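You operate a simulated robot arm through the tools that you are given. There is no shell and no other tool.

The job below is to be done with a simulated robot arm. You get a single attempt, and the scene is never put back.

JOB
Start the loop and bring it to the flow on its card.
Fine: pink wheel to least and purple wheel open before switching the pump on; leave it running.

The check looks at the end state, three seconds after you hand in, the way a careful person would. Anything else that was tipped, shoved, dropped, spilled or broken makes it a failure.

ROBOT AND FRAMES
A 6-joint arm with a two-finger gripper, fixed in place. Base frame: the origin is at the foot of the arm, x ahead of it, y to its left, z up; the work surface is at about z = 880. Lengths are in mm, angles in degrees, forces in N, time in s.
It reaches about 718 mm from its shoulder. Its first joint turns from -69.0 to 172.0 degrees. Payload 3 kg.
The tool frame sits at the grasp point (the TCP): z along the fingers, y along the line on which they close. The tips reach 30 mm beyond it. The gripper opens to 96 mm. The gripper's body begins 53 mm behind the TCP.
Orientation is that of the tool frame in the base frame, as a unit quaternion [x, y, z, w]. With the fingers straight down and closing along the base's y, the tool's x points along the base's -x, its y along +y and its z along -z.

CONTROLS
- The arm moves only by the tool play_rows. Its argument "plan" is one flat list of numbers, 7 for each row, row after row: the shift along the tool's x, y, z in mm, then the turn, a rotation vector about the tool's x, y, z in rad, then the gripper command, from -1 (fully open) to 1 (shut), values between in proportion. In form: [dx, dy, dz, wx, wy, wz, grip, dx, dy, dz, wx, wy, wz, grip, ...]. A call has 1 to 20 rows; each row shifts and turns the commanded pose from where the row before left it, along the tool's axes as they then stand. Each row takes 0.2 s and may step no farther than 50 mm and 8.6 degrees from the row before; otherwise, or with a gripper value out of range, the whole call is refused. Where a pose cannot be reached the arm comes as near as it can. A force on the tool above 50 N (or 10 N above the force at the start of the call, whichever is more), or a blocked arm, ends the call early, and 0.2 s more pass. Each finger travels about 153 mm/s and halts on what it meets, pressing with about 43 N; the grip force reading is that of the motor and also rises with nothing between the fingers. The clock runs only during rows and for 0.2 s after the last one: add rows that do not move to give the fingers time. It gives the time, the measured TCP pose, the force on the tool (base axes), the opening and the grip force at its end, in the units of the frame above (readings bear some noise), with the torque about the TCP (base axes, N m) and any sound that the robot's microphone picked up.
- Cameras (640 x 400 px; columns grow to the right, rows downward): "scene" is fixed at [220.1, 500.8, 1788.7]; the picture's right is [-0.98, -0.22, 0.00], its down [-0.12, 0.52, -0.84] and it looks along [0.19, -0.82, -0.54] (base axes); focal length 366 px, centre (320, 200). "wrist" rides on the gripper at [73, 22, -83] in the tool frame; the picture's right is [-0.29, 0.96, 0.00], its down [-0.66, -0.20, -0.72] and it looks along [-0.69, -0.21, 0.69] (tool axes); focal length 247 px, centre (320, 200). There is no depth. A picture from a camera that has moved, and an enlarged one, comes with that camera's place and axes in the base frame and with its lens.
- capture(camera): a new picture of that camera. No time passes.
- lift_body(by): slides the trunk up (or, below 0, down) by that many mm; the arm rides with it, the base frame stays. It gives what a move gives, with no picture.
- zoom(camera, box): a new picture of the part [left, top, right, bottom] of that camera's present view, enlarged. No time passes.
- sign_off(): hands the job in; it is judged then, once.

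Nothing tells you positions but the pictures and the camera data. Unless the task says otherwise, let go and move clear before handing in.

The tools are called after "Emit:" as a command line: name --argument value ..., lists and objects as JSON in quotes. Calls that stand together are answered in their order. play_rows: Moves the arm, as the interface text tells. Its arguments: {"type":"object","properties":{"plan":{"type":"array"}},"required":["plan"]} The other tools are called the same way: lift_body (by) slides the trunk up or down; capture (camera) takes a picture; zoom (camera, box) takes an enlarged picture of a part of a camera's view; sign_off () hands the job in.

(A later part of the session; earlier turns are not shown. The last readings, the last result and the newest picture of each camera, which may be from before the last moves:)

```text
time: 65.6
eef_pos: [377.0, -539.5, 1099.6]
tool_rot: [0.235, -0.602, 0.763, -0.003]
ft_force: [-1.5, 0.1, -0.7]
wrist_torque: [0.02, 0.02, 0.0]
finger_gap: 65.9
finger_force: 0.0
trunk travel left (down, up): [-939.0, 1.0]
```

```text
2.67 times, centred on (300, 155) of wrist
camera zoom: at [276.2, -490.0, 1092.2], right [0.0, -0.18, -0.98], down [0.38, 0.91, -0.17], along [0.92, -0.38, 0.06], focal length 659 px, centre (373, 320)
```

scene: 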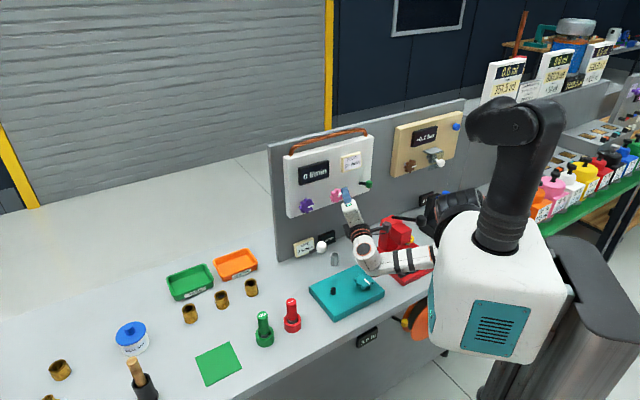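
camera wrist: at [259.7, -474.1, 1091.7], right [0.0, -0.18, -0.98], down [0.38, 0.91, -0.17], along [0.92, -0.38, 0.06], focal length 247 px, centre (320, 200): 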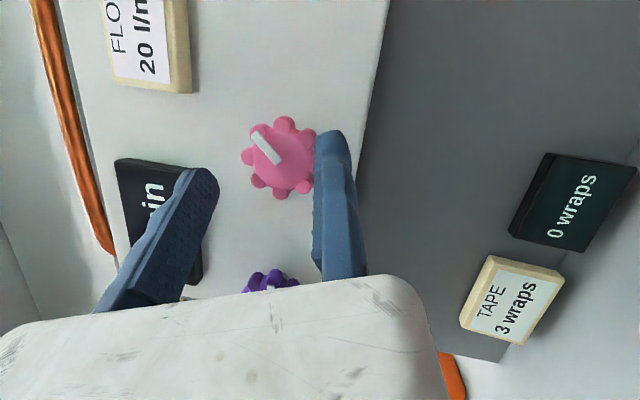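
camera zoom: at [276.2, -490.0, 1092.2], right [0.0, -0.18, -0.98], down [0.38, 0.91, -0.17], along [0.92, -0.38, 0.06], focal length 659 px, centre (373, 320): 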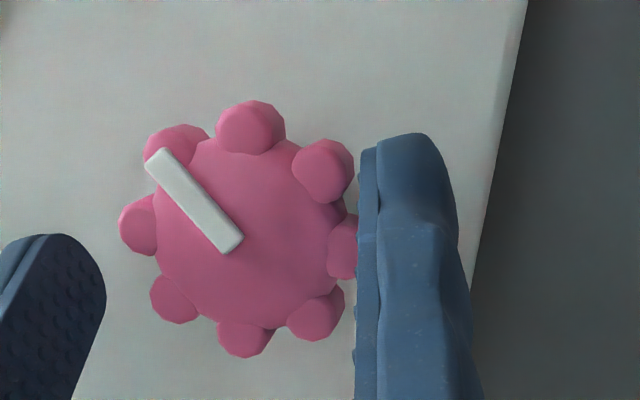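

The fingers are in place above and below the pink wheel. I'll close and turn it clockwise about its true axis by a modest amount.

Emit:
play_rows --plan '[0, 0, 0, 0, 0, 0, 1, 0, 0, 0, 0, 0, 0, 1]'

Emit:
play_rows --plan '[-2.29, -1.1, -1.07, -0.0443, 0, 0.0949, 1, -2.29, -1.1, -1.07, -0.0443, 0, 0.0949, 1, -2.29, -1.1, -1.07, -0.0443, 0, 0.0949, 1]'

Emit:
zoom --camera "wrist" --box '[180, 80, 420, 230]'

```text
time: 66.2
eef_pos: [379.5, -537.5, 1104.6]
tool_rot: [0.234, -0.599, 0.766, -0.004]
ft_force: [9.9, -10.7, 24.7]
wrist_torque: [0.26, 0.17, 0.27]
finger_gap: 49.3
finger_force: 45.2
trunk travel left (down, up): [-939.0, 1.0]
```

```text
time: 67.0
eef_pos: [383.7, -531.7, 1104.5]
tool_rot: [0.148, -0.676, 0.716, -0.098]
ft_force: [14.2, -14.1, 33.4]
wrist_torque: [-0.07, 0.27, -0.04]
finger_gap: 49.5
finger_force: 44.2
trunk travel left (down, up): [-939.0, 1.0]
```

```text
2.67 times, centred on (300, 155) of wrist
camera zoom: at [285.7, -480.5, 1084.2], right [0.22, 0.03, -0.98], down [0.38, 0.92, 0.12], along [0.9, -0.4, 0.19], focal length 659 px, centre (373, 320)
```

zoom: 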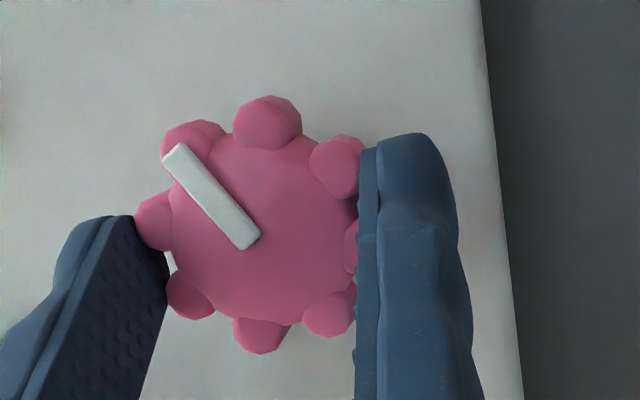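

The pink wheel follows well. I'll relieve the vertical preload and continue clockwise.

Emit:
play_rows --plan '[0.4, -4, 0.2, 0, 0, 0, 1, -2.29, -1.1, -1.07, -0.0443, 0, 0.0949, 1, -2.29, -1.1, -1.07, -0.0443, 0, 0.0949, 1, -2.29, -1.1, -1.07, -0.0443, 0, 0.0949, 1, -2.29, -1.1, -1.07, -0.0443, 0, 0.0949, 1]'

Emit:
zoom --camera "wrist" --box '[180, 80, 420, 230]'

```text
time: 68.2
eef_pos: [392.1, -524.6, 1109.9]
tool_rot: [-0.025, 0.755, -0.619, 0.215]
ft_force: [2.2, 9.2, -4.2]
wrist_torque: [-0.33, -0.25, 1.06]
finger_gap: 49.1
finger_force: 44.8
trunk travel left (down, up): [-939.0, 1.0]
```

```text
2.67 times, centred on (300, 155) of wrist
camera zoom: at [300.3, -465.1, 1077.9], right [0.49, 0.31, -0.82], down [0.29, 0.82, 0.49], along [0.82, -0.48, 0.31], focal length 659 px, centre (373, 320)
```

zoom: 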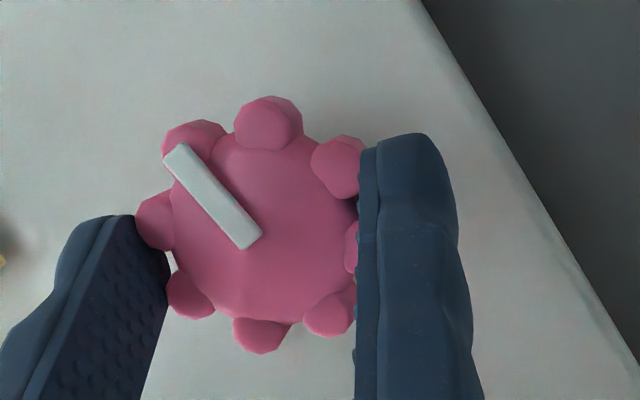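

Still free at about 42°. Continuing clockwise in smaller calls.

Emit:
play_rows --plan '[-2.29, -1.1, -1.07, -0.0443, 0, 0.0949, 1, -2.29, -1.1, -1.07, -0.0443, 0, 0.0949, 1, -2.29, -1.1, -1.07, -0.0443, 0, 0.0949, 1]'

Emit:
play_rows --plan '[-2.29, -1.1, -1.07, -0.0443, 0, 0.0949, 1, -2.29, -1.1, -1.07, -0.0443, 0, 0.0949, 1]'

Emit:
zoom --camera "wrist" --box '[180, 80, 420, 230]'

Emit:
capture --camera "scene"

```text
time: 69.0
eef_pos: [394.8, -521.0, 1115.1]
tool_rot: [0.068, 0.79, -0.531, 0.299]
ft_force: [-3.8, 18.1, -21.5]
wrist_torque: [0.03, -0.39, 0.92]
finger_gap: 49.1
finger_force: 45.0
trunk travel left (down, up): [-939.0, 1.0]
```

```text
time: 69.6
eef_pos: [397.7, -517.7, 1119.9]
tool_rot: [0.129, 0.803, -0.464, 0.35]
ft_force: [-5.2, 23.4, -31.9]
wrist_torque: [0.55, -0.28, 0.15]
finger_gap: 49.4
finger_force: 45.7
trunk travel left (down, up): [-939.0, 1.0]
```

```text
2.67 times, centred on (300, 155) of wrist
camera zoom: at [319.6, -445.8, 1081.9], right [0.72, 0.55, -0.43], down [0.05, 0.57, 0.82], along [0.69, -0.61, 0.39], focal length 659 px, centre (373, 320)
```

zoom: 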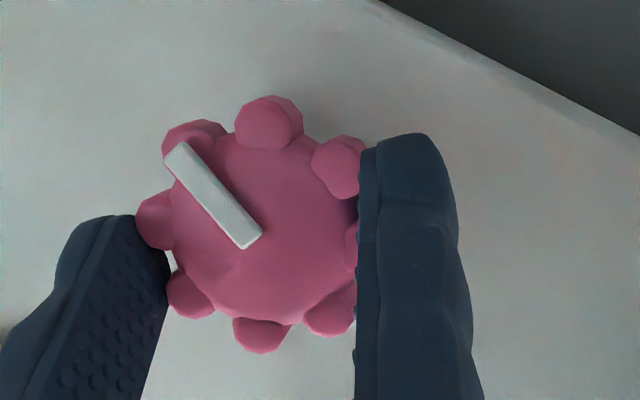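

```text
taken
```

scene: 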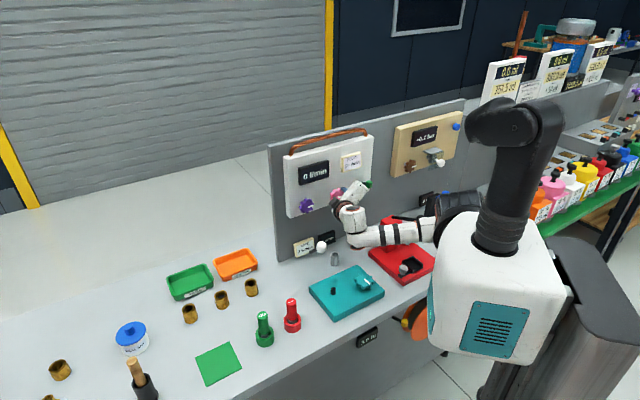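

Still turning freely (about 72° so far). I'll relieve the load and take the last bit of this stroke.

Emit:
play_rows --plan '[2.0, 2.7, -0.7, 0, 0, 0, 1, -2.29, -1.1, -1.07, -0.0443, 0, 0.0949, 1, -2.29, -1.1, -1.07, -0.0443, 0, 0.0949, 1]'

Emit:
zoom --camera "wrist" --box '[180, 80, 420, 230]'

```text
time: 70.4
eef_pos: [399.3, -516.6, 1125.1]
tool_rot: [0.189, 0.805, -0.395, 0.401]
ft_force: [1.3, 4.1, -2.0]
wrist_torque: [0.91, 0.89, 0.27]
finger_gap: 49.4
finger_force: 44.8
trunk travel left (down, up): [-939.0, 1.0]
```

```text
2.67 times, centred on (300, 155) of wrist
camera zoom: at [326.3, -439.6, 1086.1], right [0.77, 0.59, -0.23], down [-0.08, 0.45, 0.89], along [0.63, -0.66, 0.4], focal length 659 px, centre (373, 320)
```

zoom: 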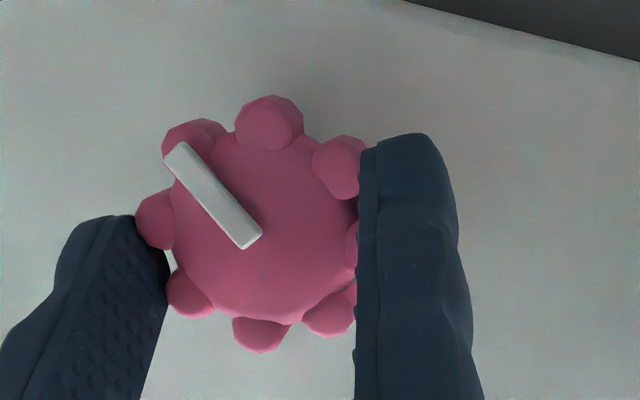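

No stop yet and no reach problem; I'll try two more small steps.

Emit:
play_rows --plan '[-2.29, -1.1, -1.07, -0.0443, 0, 0.0949, 1, -2.29, -1.1, -1.07, -0.0443, 0, 0.0949, 1]'

Emit:
play_rows --plan '[-2.29, -1.1, -1.07, -0.0443, 0, 0.0949, 1, -2.29, -1.1, -1.07, -0.0443, 0, 0.0949, 1]'

Emit:
zoom --camera "wrist" --box '[180, 80, 420, 230]'

```text
time: 71.0
eef_pos: [396.8, -518.0, 1124.6]
tool_rot: [0.245, 0.796, -0.339, 0.437]
ft_force: [-20.5, -37.3, 19.1]
wrist_torque: [-0.26, -0.03, -0.16]
finger_gap: 48.6
finger_force: 44.9
out of reach, approached as far as the arm can: row 1, 2
trunk travel left (down, up): [-939.0, 1.0]
stopped in row 2: the force on the tool passed its limit at 55 N (the readings are from after the stop); the commanded pose is now the measured one
```

```text
time: 71.7
eef_pos: [401.7, -509.8, 1120.6]
tool_rot: [0.305, 0.784, -0.256, 0.477]
ft_force: [-30.0, -34.4, 2.7]
wrist_torque: [0.53, 0.1, -0.58]
finger_gap: 56.0
finger_force: 44.6
out of reach, approached as far as the arm can: row 1
trunk travel left (down, up): [-939.0, 1.0]
```

```text
2.67 times, centred on (300, 155) of wrist
camera zoom: at [341.3, -420.7, 1085.9], right [0.8, 0.58, 0.16], down [-0.34, 0.21, 0.92], along [0.5, -0.78, 0.36], focal length 659 px, centre (373, 320)
```

zoom: 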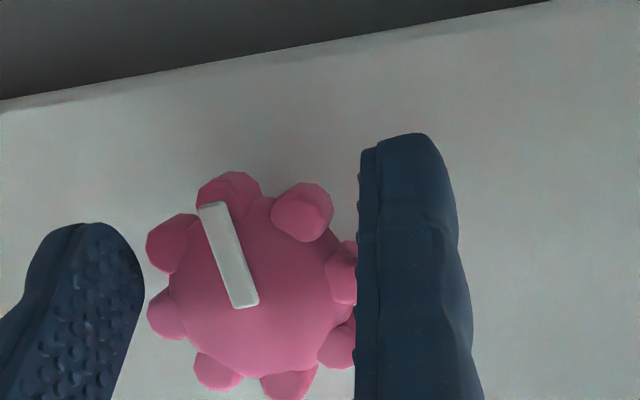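

That was past the reach limit: the fingers slid on the wheel. I'll open at once and back off straight away from the panel.

Emit:
play_rows --plan '[0, 0, 0, 0, 0, 0, -0.375, 0, 0, 0, 0, 0, 0, -0.375]'

Emit:
capture --camera "wrist"

Emit:
zoom --camera "scene" --box '[290, 150, 450, 290]'

```text
time: 72.2
eef_pos: [409.5, -498.8, 1122.6]
tool_rot: [0.296, 0.786, -0.253, 0.48]
ft_force: [-6.1, -2.8, -0.1]
wrist_torque: [0.02, -0.12, -0.26]
finger_gap: 72.6
finger_force: 5.9
trunk travel left (down, up): [-939.0, 1.0]
```

```text
taken
camera wrist: at [349.4, -409.2, 1088.4], right [0.78, 0.6, 0.16], down [-0.34, 0.21, 0.92], along [0.52, -0.77, 0.36], focal length 247 px, centre (320, 200)
```

wrist: 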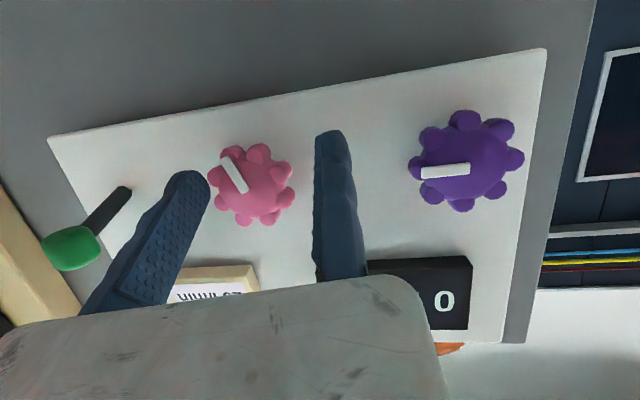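

```text
2.86 times, centred on (370, 220) of scene
camera zoom: at [220.1, 500.8, 1788.7], right [-0.98, -0.22, 0.0], down [-0.12, 0.52, -0.84], along [0.19, -0.82, -0.54], focal length 1046 px, centre (177, 143)
```

zoom: 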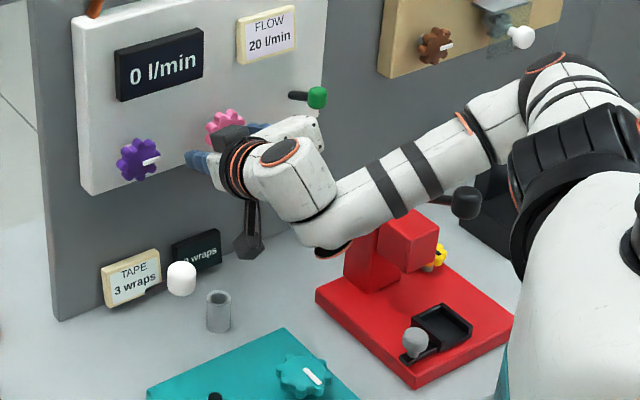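

I've let go: purple is still at 3 o'clock and pink is now near 5:30, with nothing disturbed. I'll retreat straight back from the panel.

Emit:
play_rows --plan '[3.1, 0, -6.8, 0, 0, 0, -0.5, 6.2, -0.1, -13.6, 0, 0, 0, -0.5, 6.2, -0.1, -13.6, 0, 0, 0, -0.5, 6.2, -0.1, -13.6, 0, 0, 0, -0.5, 6.2, -0.1, -13.6, 0, 0, 0, -0.5]'

Emit:
capture --camera "wrist"

Emit:
capture --camera "scene"

```text
time: 73.5
eef_pos: [373.1, -433.8, 1118.7]
tool_rot: [0.294, 0.787, -0.257, 0.478]
ft_force: [0.7, -0.1, -0.6]
wrist_torque: [0.01, 0.04, 0.0]
finger_gap: 71.6
finger_force: 0.1
out of reach, approached as far as the arm can: row 1, 2, 3
trunk travel left (down, up): [-939.0, 1.0]
```

```text
taken
camera wrist: at [312.6, -345.1, 1083.9], right [0.79, 0.6, 0.15], down [-0.34, 0.21, 0.92], along [0.52, -0.77, 0.37], focal length 247 px, centre (320, 200)
```

wrist: 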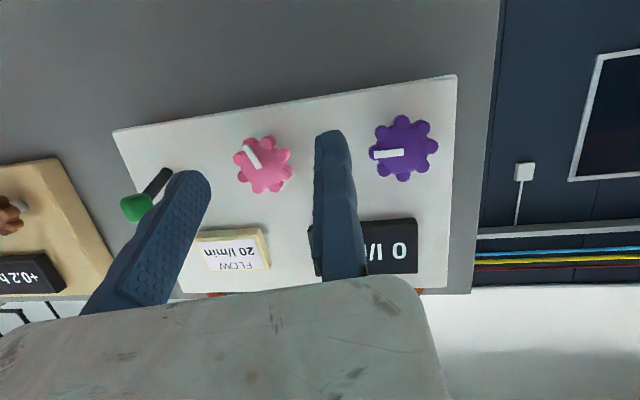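

```text
taken
```

scene: 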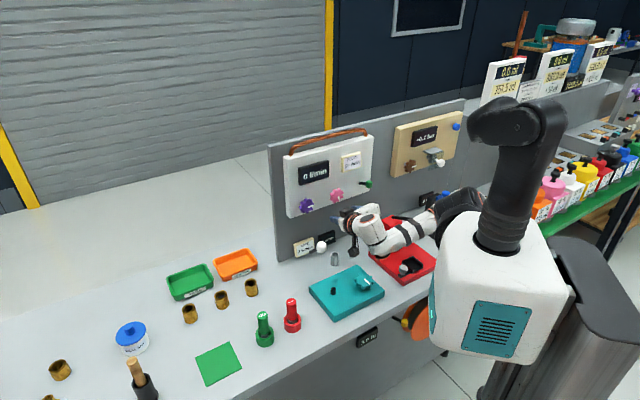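

The arm retreated cleanly. Now I'll rotate the hand back (counter-clockwise, hand only) to take a second grip on pink with room to turn further clockwise.

Emit:
play_rows --plan '[0, 0, 0, 0.0421, 0, -0.0903, -0.375, 0, 0, 0, 0.0421, 0, -0.0903, -0.375, 0, 0, 0, 0.0421, 0, -0.0903, -0.375, 0, 0, 0, 0.0421, 0, -0.0903, -0.375, 0, 0, 0, 0.0421, 0, -0.0903, -0.375, 0, 0, 0, 0.0421, 0, -0.0903, -0.375, 0, 0, 0, 0.0421, 0, -0.0903, -0.375, 0, 0, 0, 0.0421, 0, -0.0903, -0.375, 0, 0, 0, 0.0421, 0, -0.0903, -0.375, 0, 0, 0, 0.0421, 0, -0.0903, -0.375, 0, 0, 0, 0.0421, 0, -0.0903, -0.375, 0, 0, 0, 0.0421, 0, -0.0903, -0.375, 0, 0, 0, 0.0421, 0, -0.0903, -0.375, 0, 0, 0, 0.0421, 0, -0.0903, -0.375]'

Emit:
capture --camera "wrist"

Emit:
zoom --camera "scene" --box '[290, 150, 450, 290]'

```text
time: 76.5
eef_pos: [372.7, -437.8, 1119.5]
tool_rot: [-0.102, 0.704, -0.69, 0.137]
ft_force: [-0.3, 0.1, 0.2]
wrist_torque: [0.01, 0.01, 0.03]
finger_gap: 66.0
finger_force: 0.0
trunk travel left (down, up): [-939.0, 1.0]
```

```text
taken
camera wrist: at [277.6, -383.2, 1093.7], right [0.32, 0.13, -0.94], down [0.37, 0.9, 0.25], along [0.87, -0.43, 0.24], focal length 247 px, centre (320, 200)
```

wrist: 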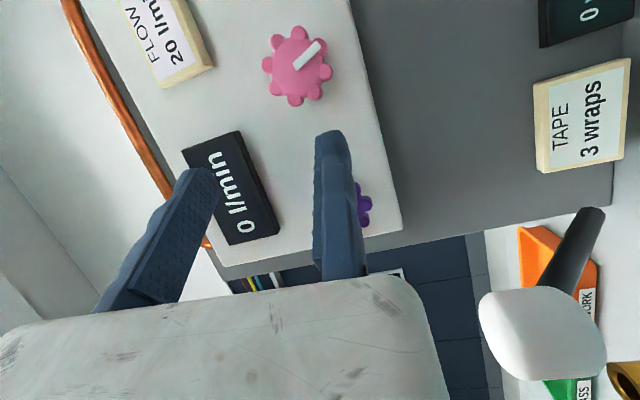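

```text
2.86 times, centred on (370, 220) of scene
camera zoom: at [220.1, 500.8, 1788.7], right [-0.98, -0.22, 0.0], down [-0.12, 0.52, -0.84], along [0.19, -0.82, -0.54], focal length 1046 px, centre (177, 143)
```

zoom: 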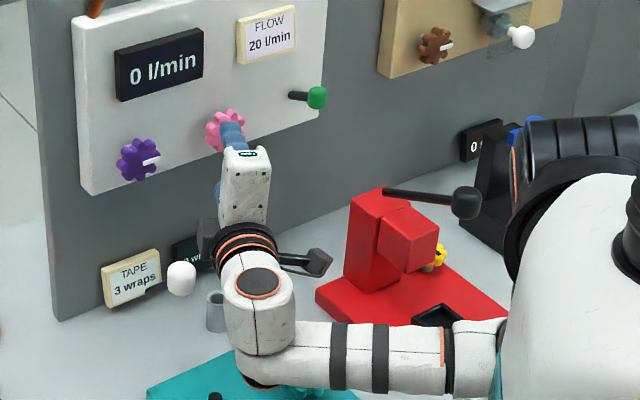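

The white knob shows up well clear of the hand, at about (414,-365,1046). I'll slide over to the standoff in front of pink.

Emit:
play_rows --plan '[14.4, 5.6, 13, 0, 0, 0, -0.375, 14.4, 5.6, 13, 0, 0, 0, -0.375, 14.4, 5.6, 13, 0, 0, 0, -0.375]'

Emit:
capture --camera "wrist"

```text
time: 77.2
eef_pos: [346.0, -489.4, 1099.6]
tool_rot: [-0.101, 0.705, -0.689, 0.137]
ft_force: [0.1, 0.7, 0.8]
wrist_torque: [-0.04, 0.0, 0.01]
finger_gap: 66.1
finger_force: 0.1
trunk travel left (down, up): [-939.0, 1.0]
```

```text
taken
camera wrist: at [249.9, -434.6, 1073.9], right [0.32, 0.13, -0.94], down [0.37, 0.89, 0.25], along [0.87, -0.43, 0.24], focal length 247 px, centre (320, 200)
```

wrist: 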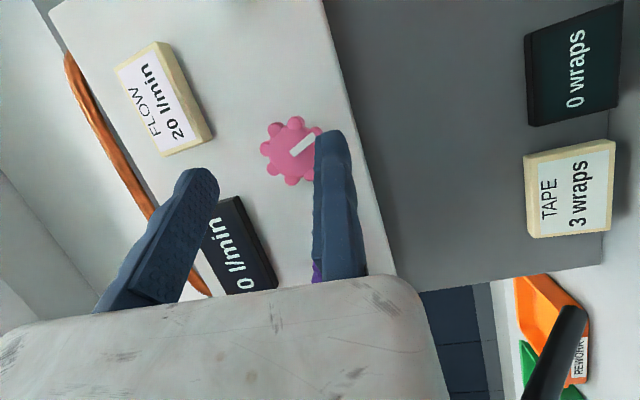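

Well aligned. Approaching the pink wheel and closing on it.

Emit:
play_rows --plan '[-4.9, 0, 10.5, 0, 0, 0, -0.375, -4.9, 0, 10.5, 0, 0, 0, -0.375, -4.9, 0, 10.5, 0, 0, 0, -0.375, -4.9, 0, 10.5, 0, 0, 0, -0.375, -4.9, 0, 10.5, 0, 0, 0, -0.375]'

Emit:
zoom --camera "wrist" --box '[180, 80, 420, 230]'

```text
time: 78.5
eef_pos: [387.0, -528.4, 1100.8]
tool_rot: [-0.101, 0.705, -0.688, 0.137]
ft_force: [-0.1, 0.5, -0.8]
wrist_torque: [0.0, 0.01, 0.01]
finger_gap: 65.9
finger_force: 0.1
trunk travel left (down, up): [-939.0, 1.0]
```

```text
2.67 times, centred on (300, 155) of wrist
camera zoom: at [292.0, -474.9, 1075.1], right [0.32, 0.13, -0.94], down [0.37, 0.89, 0.25], along [0.87, -0.43, 0.24], focal length 659 px, centre (373, 320)
```

zoom: 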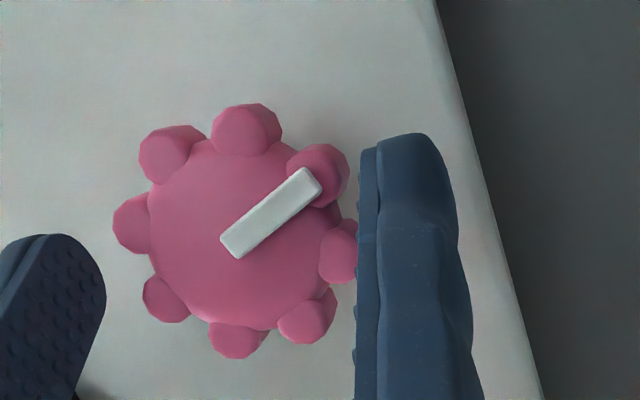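

Good position. I'll bring the fixed pad up to the wheel, close, and turn clockwise in small steps, watching for the stop.

Emit:
play_rows --plan '[0, -3.5, 0, 0, 0, 0, -0.375, 0, 0, 0, 0, 0, 0, 1, 0, 0, 0, 0, 0, 0, 1, -2.29, -1.1, -1.07, -0.0443, 0, 0.0949, 1, -2.29, -1.1, -1.07, -0.0443, 0, 0.0949, 1]'

Emit:
zoom --camera "wrist" --box '[180, 80, 420, 230]'

```text
time: 79.7
eef_pos: [388.8, -526.5, 1107.3]
tool_rot: [-0.039, 0.74, -0.642, 0.198]
ft_force: [6.4, -9.7, 18.7]
wrist_torque: [0.25, 0.53, -0.56]
finger_gap: 49.5
finger_force: 45.1
trunk travel left (down, up): [-939.0, 1.0]
```

```text
2.67 times, centred on (300, 155) of wrist
camera zoom: at [298.7, -467.9, 1076.3], right [0.46, 0.26, -0.85], down [0.32, 0.85, 0.43], along [0.83, -0.47, 0.3], focal length 659 px, centre (373, 320)
```

zoom: 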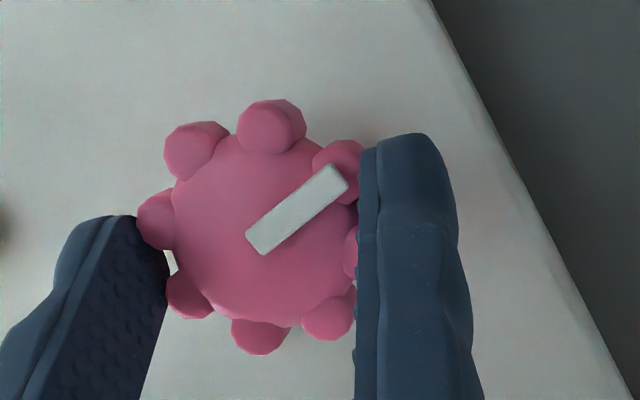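

It followed for 12°. Next few degrees should show if pointer-down is the stop.

Emit:
play_rows --plan '[-2.29, -2.1, -1.07, -0.0443, 0, 0.0949, 1, -2.29, -1.1, -1.07, -0.0443, 0, 0.0949, 1]'

Emit:
zoom --camera "wrist" --box '[180, 80, 420, 230]'

Emit:
play_rows --plan '[-2.29, -1.1, -1.07, -0.0443, 0, 0.0949, 1]'

Emit:
zoom --camera "wrist" --box '[180, 80, 420, 230]'

```text
time: 80.2
eef_pos: [392.3, -522.9, 1110.9]
tool_rot: [0.02, 0.769, -0.586, 0.255]
ft_force: [5.2, -4.2, 12.1]
wrist_torque: [-0.67, 0.99, 0.37]
finger_gap: 49.6
finger_force: 45.6
trunk travel left (down, up): [-939.0, 1.0]
```

```text
2.67 times, centred on (300, 155) of wrist
camera zoom: at [306.4, -459.5, 1075.7], right [0.57, 0.38, -0.73], down [0.24, 0.77, 0.59], along [0.78, -0.51, 0.35], focal length 659 px, centre (373, 320)
```

zoom: 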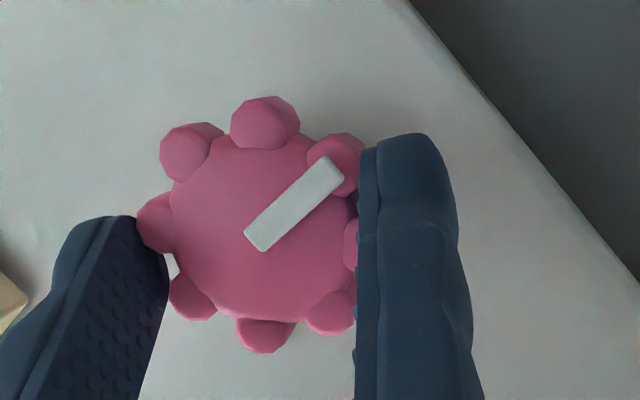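

```text
time: 80.7
eef_pos: [395.0, -521.7, 1111.8]
tool_rot: [0.053, 0.78, -0.556, 0.282]
ft_force: [1.0, -0.6, 5.3]
wrist_torque: [-0.54, 0.79, 0.27]
finger_gap: 49.5
finger_force: 44.8
trunk travel left (down, up): [-939.0, 1.0]
```

```text
2.67 times, centred on (300, 155) of wrist
camera zoom: at [309.4, -456.2, 1075.4], right [0.62, 0.43, -0.65], down [0.19, 0.72, 0.66], along [0.76, -0.54, 0.37], focal length 659 px, centre (373, 320)
```

zoom: 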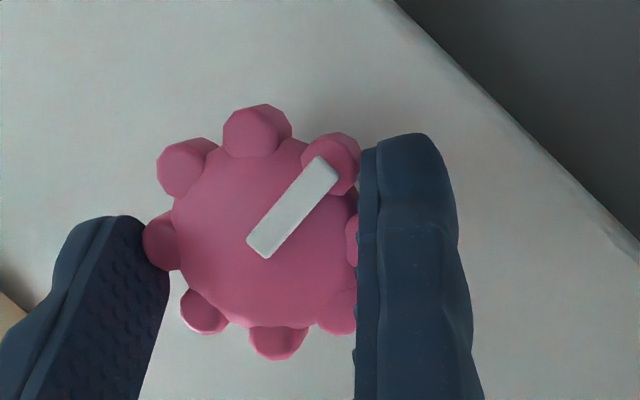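

The wheel stopped following with a rising torque: pink is on its clockwise stop with the pointer down, the same end as purple's closed end, so this is least. I'll release, retreat and verify both pointers.

Emit:
play_rows --plan '[0, 0, 0, 0, 0, 0, -0.375, 0, 0, 0, 0, 0, 0, -0.375, 2.5, 1, -5.2, 0, 0, 0, -0.375, 4.9, 0, -10.5, 0, 0, 0, -0.375, 4.9, 0, -10.5, 0, 0, 0, -0.375, 4.9, 0, -10.5, 0, 0, 0, -0.375, 4.9, 0, -10.5, 0, 0, 0, -0.375, 4.9, 0, -10.5, 0, 0, 0, -0.375]'

Emit:
capture --camera "wrist"

Emit:
zoom --camera "scene" --box '[285, 160, 385, 225]'

```text
time: 82.5
eef_pos: [349.9, -476.5, 1112.1]
tool_rot: [0.053, 0.779, -0.557, 0.283]
ft_force: [0.2, 0.1, 0.2]
wrist_torque: [-0.03, 0.02, 0.02]
finger_gap: 66.3
finger_force: 0.1
trunk travel left (down, up): [-939.0, 1.0]
```

```text
taken
camera wrist: at [265.4, -410.5, 1075.0], right [0.62, 0.43, -0.65], down [0.19, 0.73, 0.66], along [0.76, -0.54, 0.37], focal length 247 px, centre (320, 200)
```

wrist: 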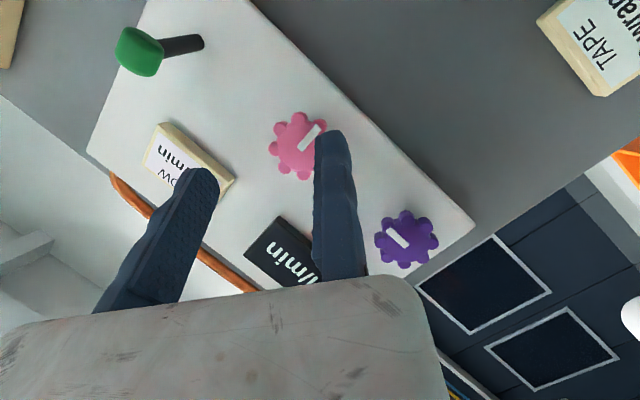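

```text
6.15 times, centred on (335, 192) of scene
camera zoom: at [220.1, 500.8, 1788.7], right [-0.98, -0.22, 0.0], down [-0.12, 0.52, -0.84], along [0.19, -0.82, -0.54], focal length 2253 px, centre (228, 246)
```

zoom: 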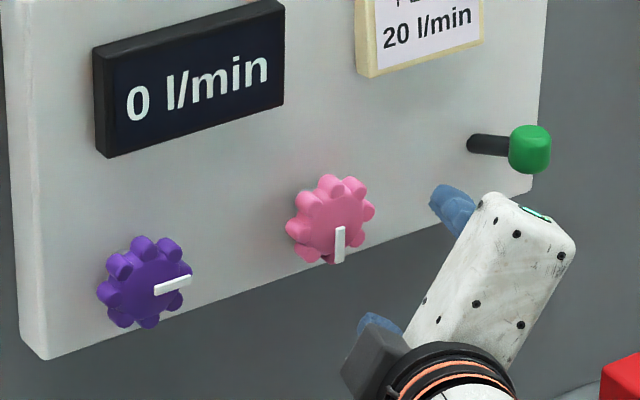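

Pink points straight down (least) and purple lies level (open). Now the green lever: the stick tilts up about 20° from a base near (n=-687, l=-226, z=1130), with its knob at (296,-618,1150), so it should flip downward. To reach it without touching the pink wheel, press or white knob, I'll raise the hand, close the fingers, and turn the tool to point along -y with the camera up-right.

Emit:
play_rows --plan '[-15, -25.1, -6.6, 0, 0, 0, 1, -15, -25.1, -6.6, 0, 0, 0, 1, -15, -25.1, -6.6, 0, 0, 0, 1]'

Emit:
play_rows --plan '[0, 0, 0, 0.0374, 0.0567, -0.0844, 1, 0, 0, 0, 0.0374, 0.0567, -0.0844, 1, 0, 0, 0, 0.0374, 0.0567, -0.0844, 1, 0, 0, 0, 0.0374, 0.0567, -0.0844, 1]'

Emit:
play_rows --plan '[0, 0, 0, 0.0374, 0.0567, -0.0844, 1, 0, 0, 0, 0.0374, 0.0567, -0.0844, 1, 0, 0, 0, 0.0374, 0.0567, -0.0844, 1, 0, 0, 0, 0.0374, 0.0567, -0.0844, 1]'

Emit:
capture --camera "wrist"

Emit:
capture --camera "scene"

```text
time: 83.2
eef_pos: [352.0, -470.4, 1178.5]
tool_rot: [0.052, 0.779, -0.556, 0.283]
ft_force: [0.9, 0.0, -0.2]
wrist_torque: [0.0, 0.05, -0.03]
finger_gap: 0.0
finger_force: 33.2
out of reach, approached as far as the arm can: row 3
trunk travel left (down, up): [-939.0, 1.0]
```

```text
time: 84.2
eef_pos: [354.9, -471.8, 1178.3]
tool_rot: [0.003, 0.761, -0.642, 0.09]
ft_force: [0.0, 0.4, -1.2]
wrist_torque: [0.0, -0.03, -0.02]
finger_gap: 0.0
finger_force: 33.3
trunk travel left (down, up): [-939.0, 1.0]
```

```text
time: 85.2
eef_pos: [353.0, -472.0, 1178.7]
tool_rot: [-0.045, 0.706, -0.699, -0.105]
ft_force: [0.1, -0.4, 0.0]
wrist_torque: [0.02, 0.03, -0.05]
finger_gap: 0.0
finger_force: 33.4
trunk travel left (down, up): [-939.0, 1.0]
```

```text
taken
camera wrist: at [284.9, -383.3, 1172.4], right [0.08, -0.01, -1.0], down [0.75, 0.66, 0.06], along [0.66, -0.75, 0.06], focal length 247 px, centre (320, 200)
```

wrist: 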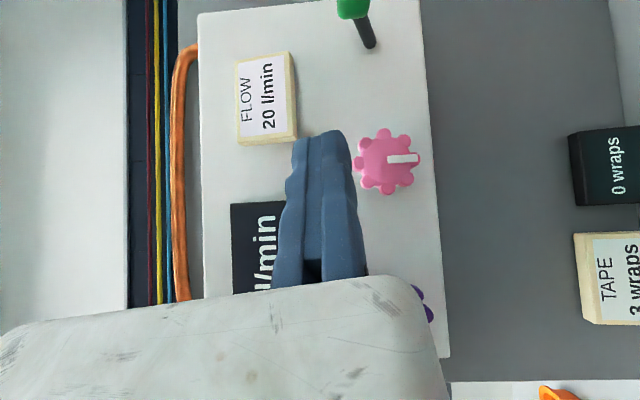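

```text
taken
```

scene: 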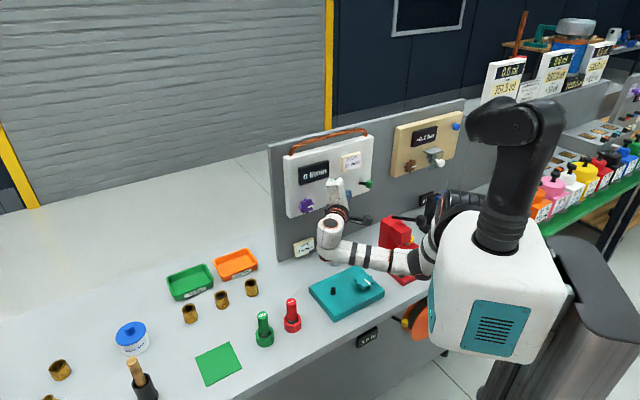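

The tool now points along -y with the camera at the side, and pink still reads straight down. I'll move toward the lever, staying above its knob.

Emit:
play_rows --plan '[9, -2.5, 26.5, 0, 0, 0, 1, 9, -2.5, 26.5, 0, 0, 0, 1]'

Emit:
capture --camera "wrist"

Emit:
zoom --camera "scene" --box '[290, 140, 450, 280]'

```text
time: 85.8
eef_pos: [331.5, -526.0, 1188.5]
tool_rot: [-0.045, 0.706, -0.699, -0.104]
ft_force: [0.3, -0.8, -1.1]
wrist_torque: [-0.01, 0.01, 0.04]
finger_gap: 0.0
finger_force: 33.5
trunk travel left (down, up): [-939.0, 1.0]
```

```text
taken
camera wrist: at [261.6, -436.3, 1181.1], right [0.09, 0.0, -1.0], down [0.75, 0.66, 0.06], along [0.66, -0.75, 0.06], focal length 247 px, centre (320, 200)
```

wrist: 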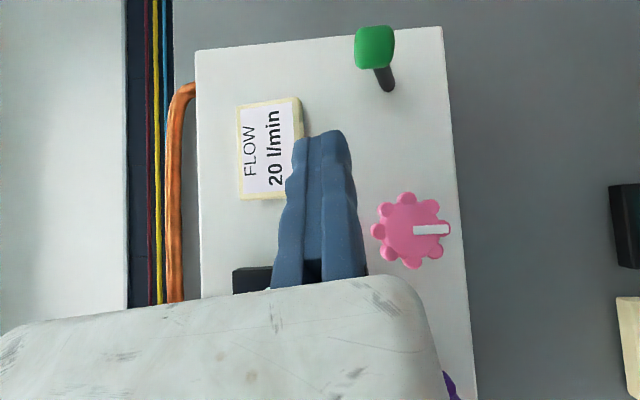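

```text
2.86 times, centred on (370, 210) of scene
camera zoom: at [220.1, 500.8, 1788.7], right [-0.98, -0.22, 0.0], down [-0.12, 0.52, -0.84], along [0.19, -0.82, -0.54], focal length 1046 px, centre (177, 171)
```

zoom: 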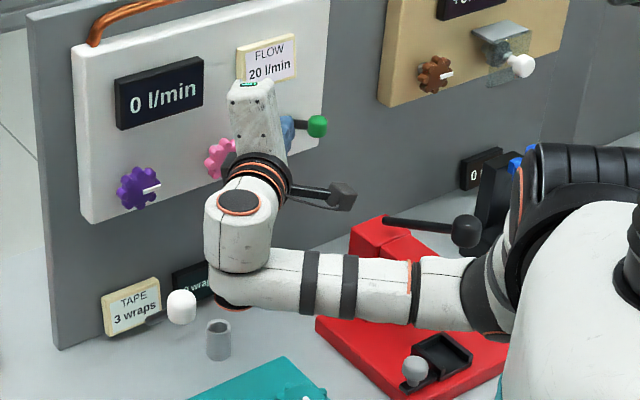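

On track, clear of the card and pink wheel. I'll move the remaining distance to sit above the lever's knob.

Emit:
play_rows --plan '[8.8, 1.9, 25.5, 0, 0, 0, 1, 8.8, 1.9, 25.5, 0, 0, 0, 1]'

Emit:
capture --camera "wrist"

Emit:
zoom --camera "scene" --box '[310, 140, 430, 260]'

```text
time: 86.5
eef_pos: [308.6, -575.5, 1187.0]
tool_rot: [-0.045, 0.708, -0.697, -0.103]
ft_force: [-0.9, -0.3, 0.2]
wrist_torque: [0.02, 0.03, 0.07]
finger_gap: 0.0
finger_force: 33.6
trunk travel left (down, up): [-939.0, 1.0]
```

```text
taken
camera wrist: at [240.6, -486.7, 1180.5], right [0.09, 0.0, -1.0], down [0.75, 0.66, 0.06], along [0.66, -0.75, 0.06], focal length 247 px, centre (320, 200)
```

wrist: 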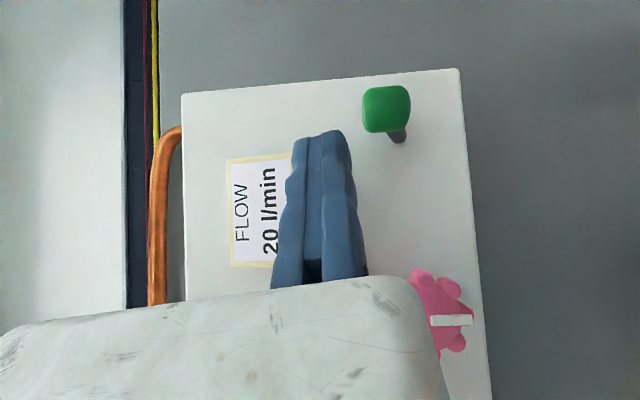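

```text
3.33 times, centred on (370, 200) of scene
camera zoom: at [220.1, 500.8, 1788.7], right [-0.98, -0.22, 0.0], down [-0.12, 0.52, -0.84], along [0.19, -0.82, -0.54], focal length 1220 px, centre (153, 200)
```

zoom: 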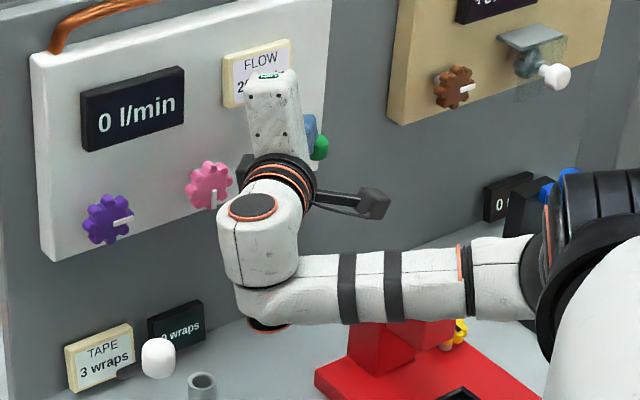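

One more step forward puts the fingertips over the knob; then I'll start pressing down gently.

Emit:
play_rows --plan '[8.8, 1.9, 24.5, 0, 0, 0, 1]'

Emit:
capture --camera "wrist"

```text
time: 86.8
eef_pos: [298.9, -600.1, 1186.4]
tool_rot: [-0.044, 0.707, -0.698, -0.103]
ft_force: [-0.3, -0.4, -0.7]
wrist_torque: [-0.01, 0.02, 0.03]
finger_gap: 0.0
finger_force: 33.2
trunk travel left (down, up): [-939.0, 1.0]
```

```text
taken
camera wrist: at [229.7, -509.9, 1180.3], right [0.09, 0.0, -1.0], down [0.75, 0.66, 0.06], along [0.66, -0.75, 0.06], focal length 247 px, centre (320, 200)
```

wrist: 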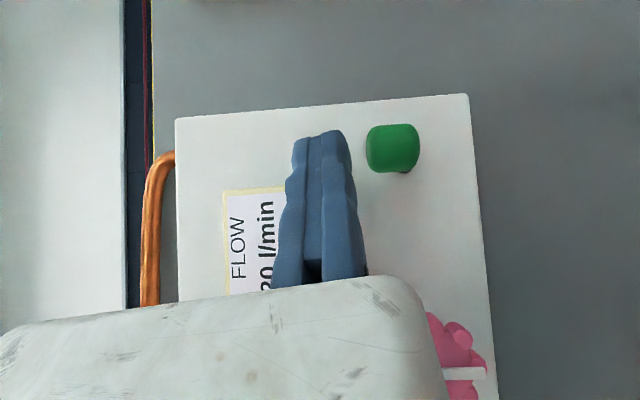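

The fingers are just above the knob. I'll press down in small steps.

Emit:
play_rows --plan '[-1.25, 5.87, 0, 0, 0, 0, 1, -1.25, 5.87, 0, 0, 0, 0, 1, -1.25, 5.87, 0, 0, 0, 0, 1]'

Emit:
capture --camera "wrist"

```text
time: 87.7
eef_pos: [298.5, -597.7, 1170.5]
tool_rot: [-0.046, 0.706, -0.699, -0.104]
ft_force: [1.5, -0.1, 0.2]
wrist_torque: [-0.02, 0.0, 0.0]
finger_gap: 0.0
finger_force: 32.8
trunk travel left (down, up): [-939.0, 1.0]
```

```text
taken
camera wrist: at [229.6, -507.9, 1163.3], right [0.09, -0.01, -1.0], down [0.75, 0.66, 0.06], along [0.66, -0.75, 0.06], focal length 247 px, centre (320, 200)
```

wrist: 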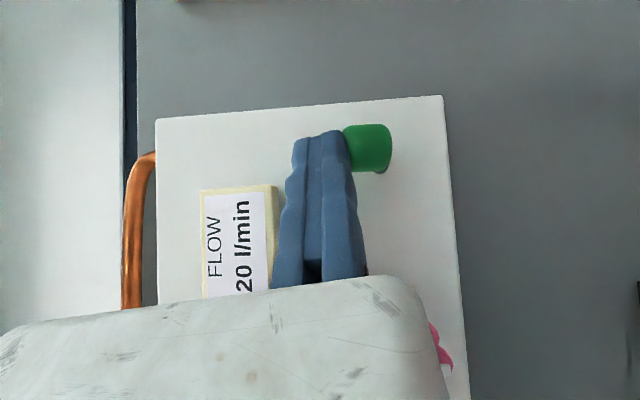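

Contact looks to begin with little force. Continuing downward.

Emit:
play_rows --plan '[-1.25, 5.87, 0, 0, 0, 0, 1, -1.25, 5.87, 0, 0, 0, 0, 1]'

Emit:
capture --camera "wrist"

Emit:
zoom --camera "scene" --box '[290, 140, 410, 220]'

```text
time: 88.2
eef_pos: [299.5, -597.5, 1157.7]
tool_rot: [-0.044, 0.707, -0.698, -0.104]
ft_force: [-0.2, 0.0, 0.1]
wrist_torque: [0.01, 0.0, 0.01]
finger_gap: 0.0
finger_force: 33.4
trunk travel left (down, up): [-939.0, 1.0]
```

```text
taken
camera wrist: at [229.9, -507.3, 1151.3], right [0.09, 0.0, -1.0], down [0.75, 0.66, 0.06], along [0.66, -0.75, 0.06], focal length 247 px, centre (320, 200)
```

wrist: 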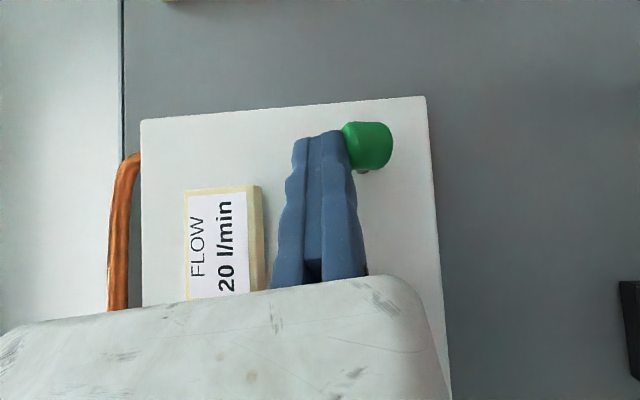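

```text
5.00 times, centred on (350, 180) of scene
camera zoom: at [220.1, 500.8, 1788.7], right [-0.98, -0.22, 0.0], down [-0.12, 0.52, -0.84], along [0.19, -0.82, -0.54], focal length 1831 px, centre (170, 300)
```

zoom: 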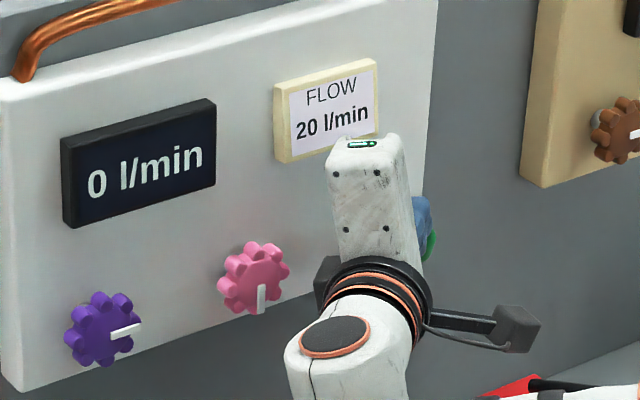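

The knob is moving down with the fingers, with hardly any resistance. I'll continue until it reaches its lower position.

Emit:
play_rows --plan '[-1.25, 5.87, 0, 0, 0, 0, 1, -1.25, 5.87, 0, 0, 0, 0, 1]'

Emit:
capture --camera "wrist"

Emit:
zoom --camera "scene" --box '[290, 140, 410, 220]'

```text
time: 88.8
eef_pos: [299.1, -596.3, 1145.3]
tool_rot: [-0.045, 0.707, -0.698, -0.104]
ft_force: [0.5, -0.3, 0.7]
wrist_torque: [0.03, 0.04, -0.01]
finger_gap: 0.0
finger_force: 32.7
trunk travel left (down, up): [-939.0, 1.0]
```

```text
taken
camera wrist: at [230.4, -507.6, 1139.0], right [0.09, -0.01, -1.0], down [0.75, 0.66, 0.06], along [0.66, -0.75, 0.06], focal length 247 px, centre (320, 200)
```

wrist: 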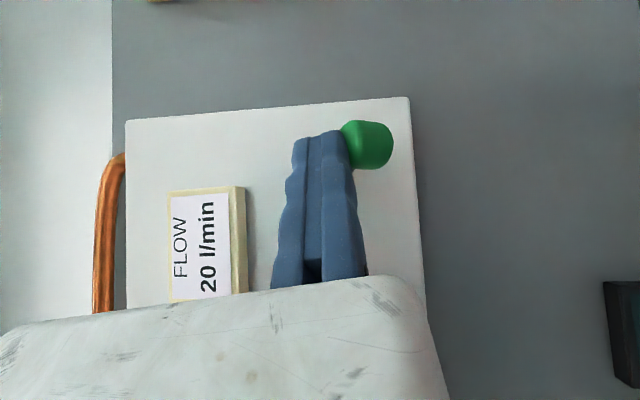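

```text
5.00 times, centred on (350, 180) of scene
camera zoom: at [220.1, 500.8, 1788.7], right [-0.98, -0.22, 0.0], down [-0.12, 0.52, -0.84], along [0.19, -0.82, -0.54], focal length 1831 px, centre (170, 300)
```

zoom: 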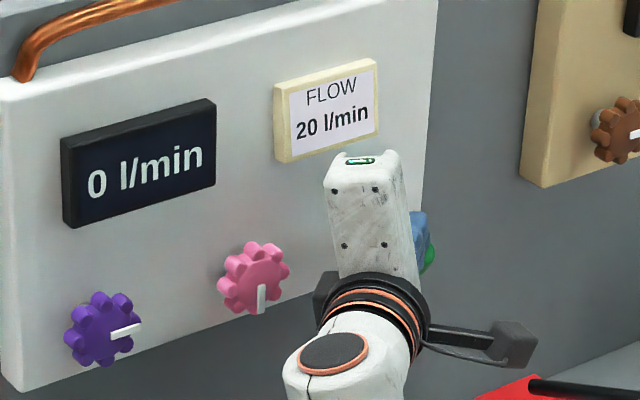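

Emit:
play_rows --plan '[-1.25, 5.87, 0, 0, 0, 0, 1, -1.25, 5.87, 0, 0, 0, 0, 1]'

Emit:
capture --camera "wrist"

Emit:
zoom --camera "scene" --box '[290, 140, 410, 220]'

```text
time: 89.5
eef_pos: [297.7, -597.6, 1136.0]
tool_rot: [-0.045, 0.704, -0.701, -0.102]
ft_force: [3.0, -5.7, 13.3]
wrist_torque: [-0.41, 0.01, 0.05]
finger_gap: 0.0
finger_force: 32.7
trunk travel left (down, up): [-939.0, 1.0]
```

```text
taken
camera wrist: at [229.4, -507.3, 1128.7], right [0.09, -0.01, -1.0], down [0.75, 0.66, 0.06], along [0.66, -0.75, 0.07], focal length 247 px, centre (320, 200)
```

wrist: 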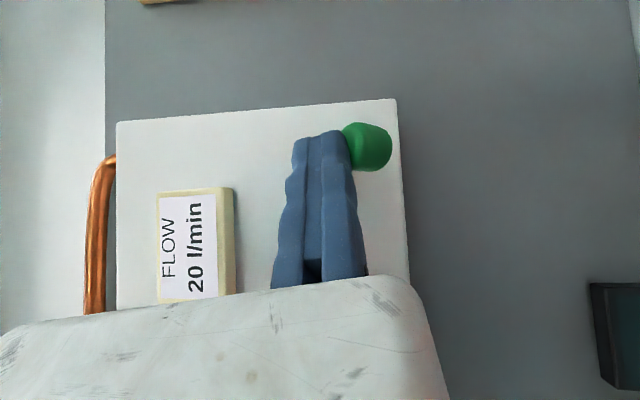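

```text
5.00 times, centred on (350, 180) of scene
camera zoom: at [220.1, 500.8, 1788.7], right [-0.98, -0.22, 0.0], down [-0.12, 0.52, -0.84], along [0.19, -0.82, -0.54], focal length 1831 px, centre (170, 300)
```

zoom: 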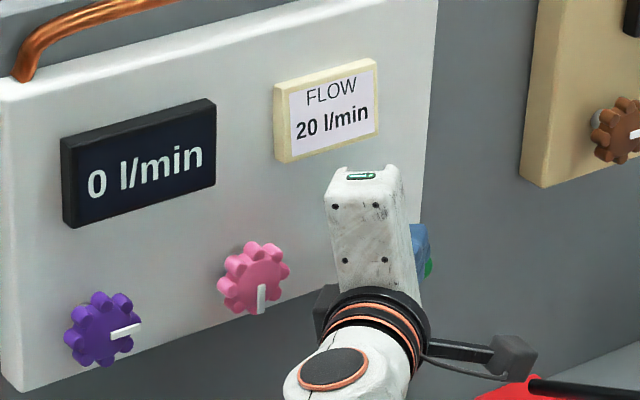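

The lever reached its lower stop (about 13 N). The display still says 0; I'll hold a moment to see whether it responds.

Emit:
play_rows --plan '[-0.4, 2, 0, 0, 0, 0, 1, 0, 0, 0, 0, 0, 0, 1, 0, 0, 0, 0, 0, 0, 1, 0, 0, 0, 0, 0, 0, 1, 0, 0, 0, 0, 0, 0, 1]'

Emit:
zoom --camera "scene" --box '[290, 140, 410, 220]'

```text
time: 90.7
eef_pos: [297.6, -595.7, 1136.1]
tool_rot: [-0.045, 0.703, -0.702, -0.103]
ft_force: [9.0, -16.8, 36.5]
wrist_torque: [-1.08, -0.08, 0.22]
finger_gap: 0.1
finger_force: 32.7
trunk travel left (down, up): [-939.0, 1.0]
```

```text
5.00 times, centred on (350, 180) of scene
camera zoom: at [220.1, 500.8, 1788.7], right [-0.98, -0.22, 0.0], down [-0.12, 0.52, -0.84], along [0.19, -0.82, -0.54], focal length 1831 px, centre (170, 300)
```

zoom: 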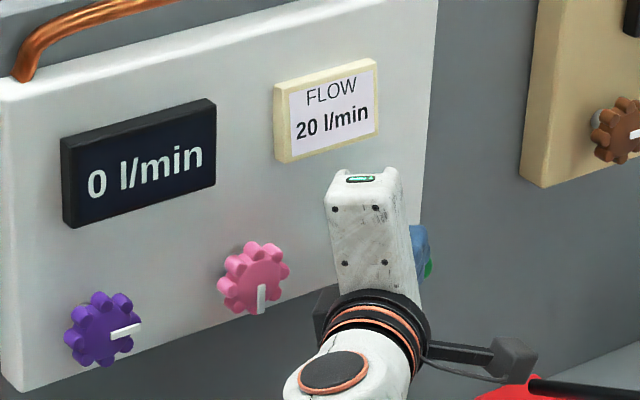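

The lever is firmly at its lower stop, so the switch is thrown; with pink at least the flow can plausibly read 0. I'll lift off and confirm that the lever stays down.

Emit:
play_rows --plan '[0.8, -3.9, 0, 0, 0, 0, 1, 2.1, -9.8, 0, 0, 0, 0, 1, 4.2, -19.6, -5, 0, 0, 0, 1, 4.2, -19.6, -10, 0, 0, 0, 1]'

Emit:
capture --camera "wrist"

Emit:
zoom --camera "scene" --box '[290, 140, 410, 220]'

```text
time: 91.7
eef_pos: [299.2, -580.4, 1184.1]
tool_rot: [-0.044, 0.707, -0.698, -0.105]
ft_force: [-0.1, 0.5, 0.6]
wrist_torque: [0.02, -0.02, 0.01]
finger_gap: 0.1
finger_force: 33.1
trunk travel left (down, up): [-939.0, 1.0]
```

```text
taken
camera wrist: at [229.4, -491.9, 1177.9], right [0.09, 0.0, -1.0], down [0.75, 0.66, 0.06], along [0.66, -0.75, 0.06], focal length 247 px, centre (320, 200)
```

wrist: 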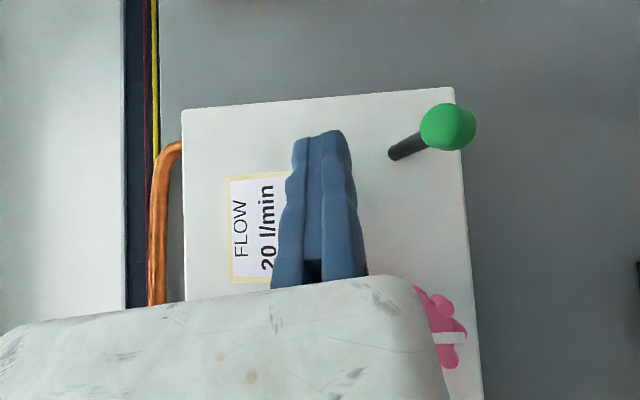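

```text
5.00 times, centred on (350, 180) of scene
camera zoom: at [220.1, 500.8, 1788.7], right [-0.98, -0.22, 0.0], down [-0.12, 0.52, -0.84], along [0.19, -0.82, -0.54], focal length 1831 px, centre (170, 300)
```

zoom: 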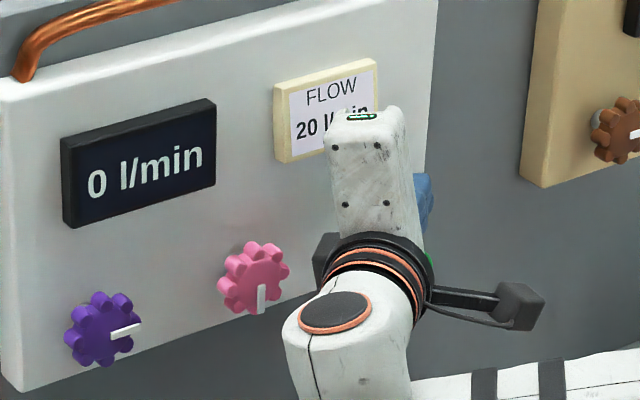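

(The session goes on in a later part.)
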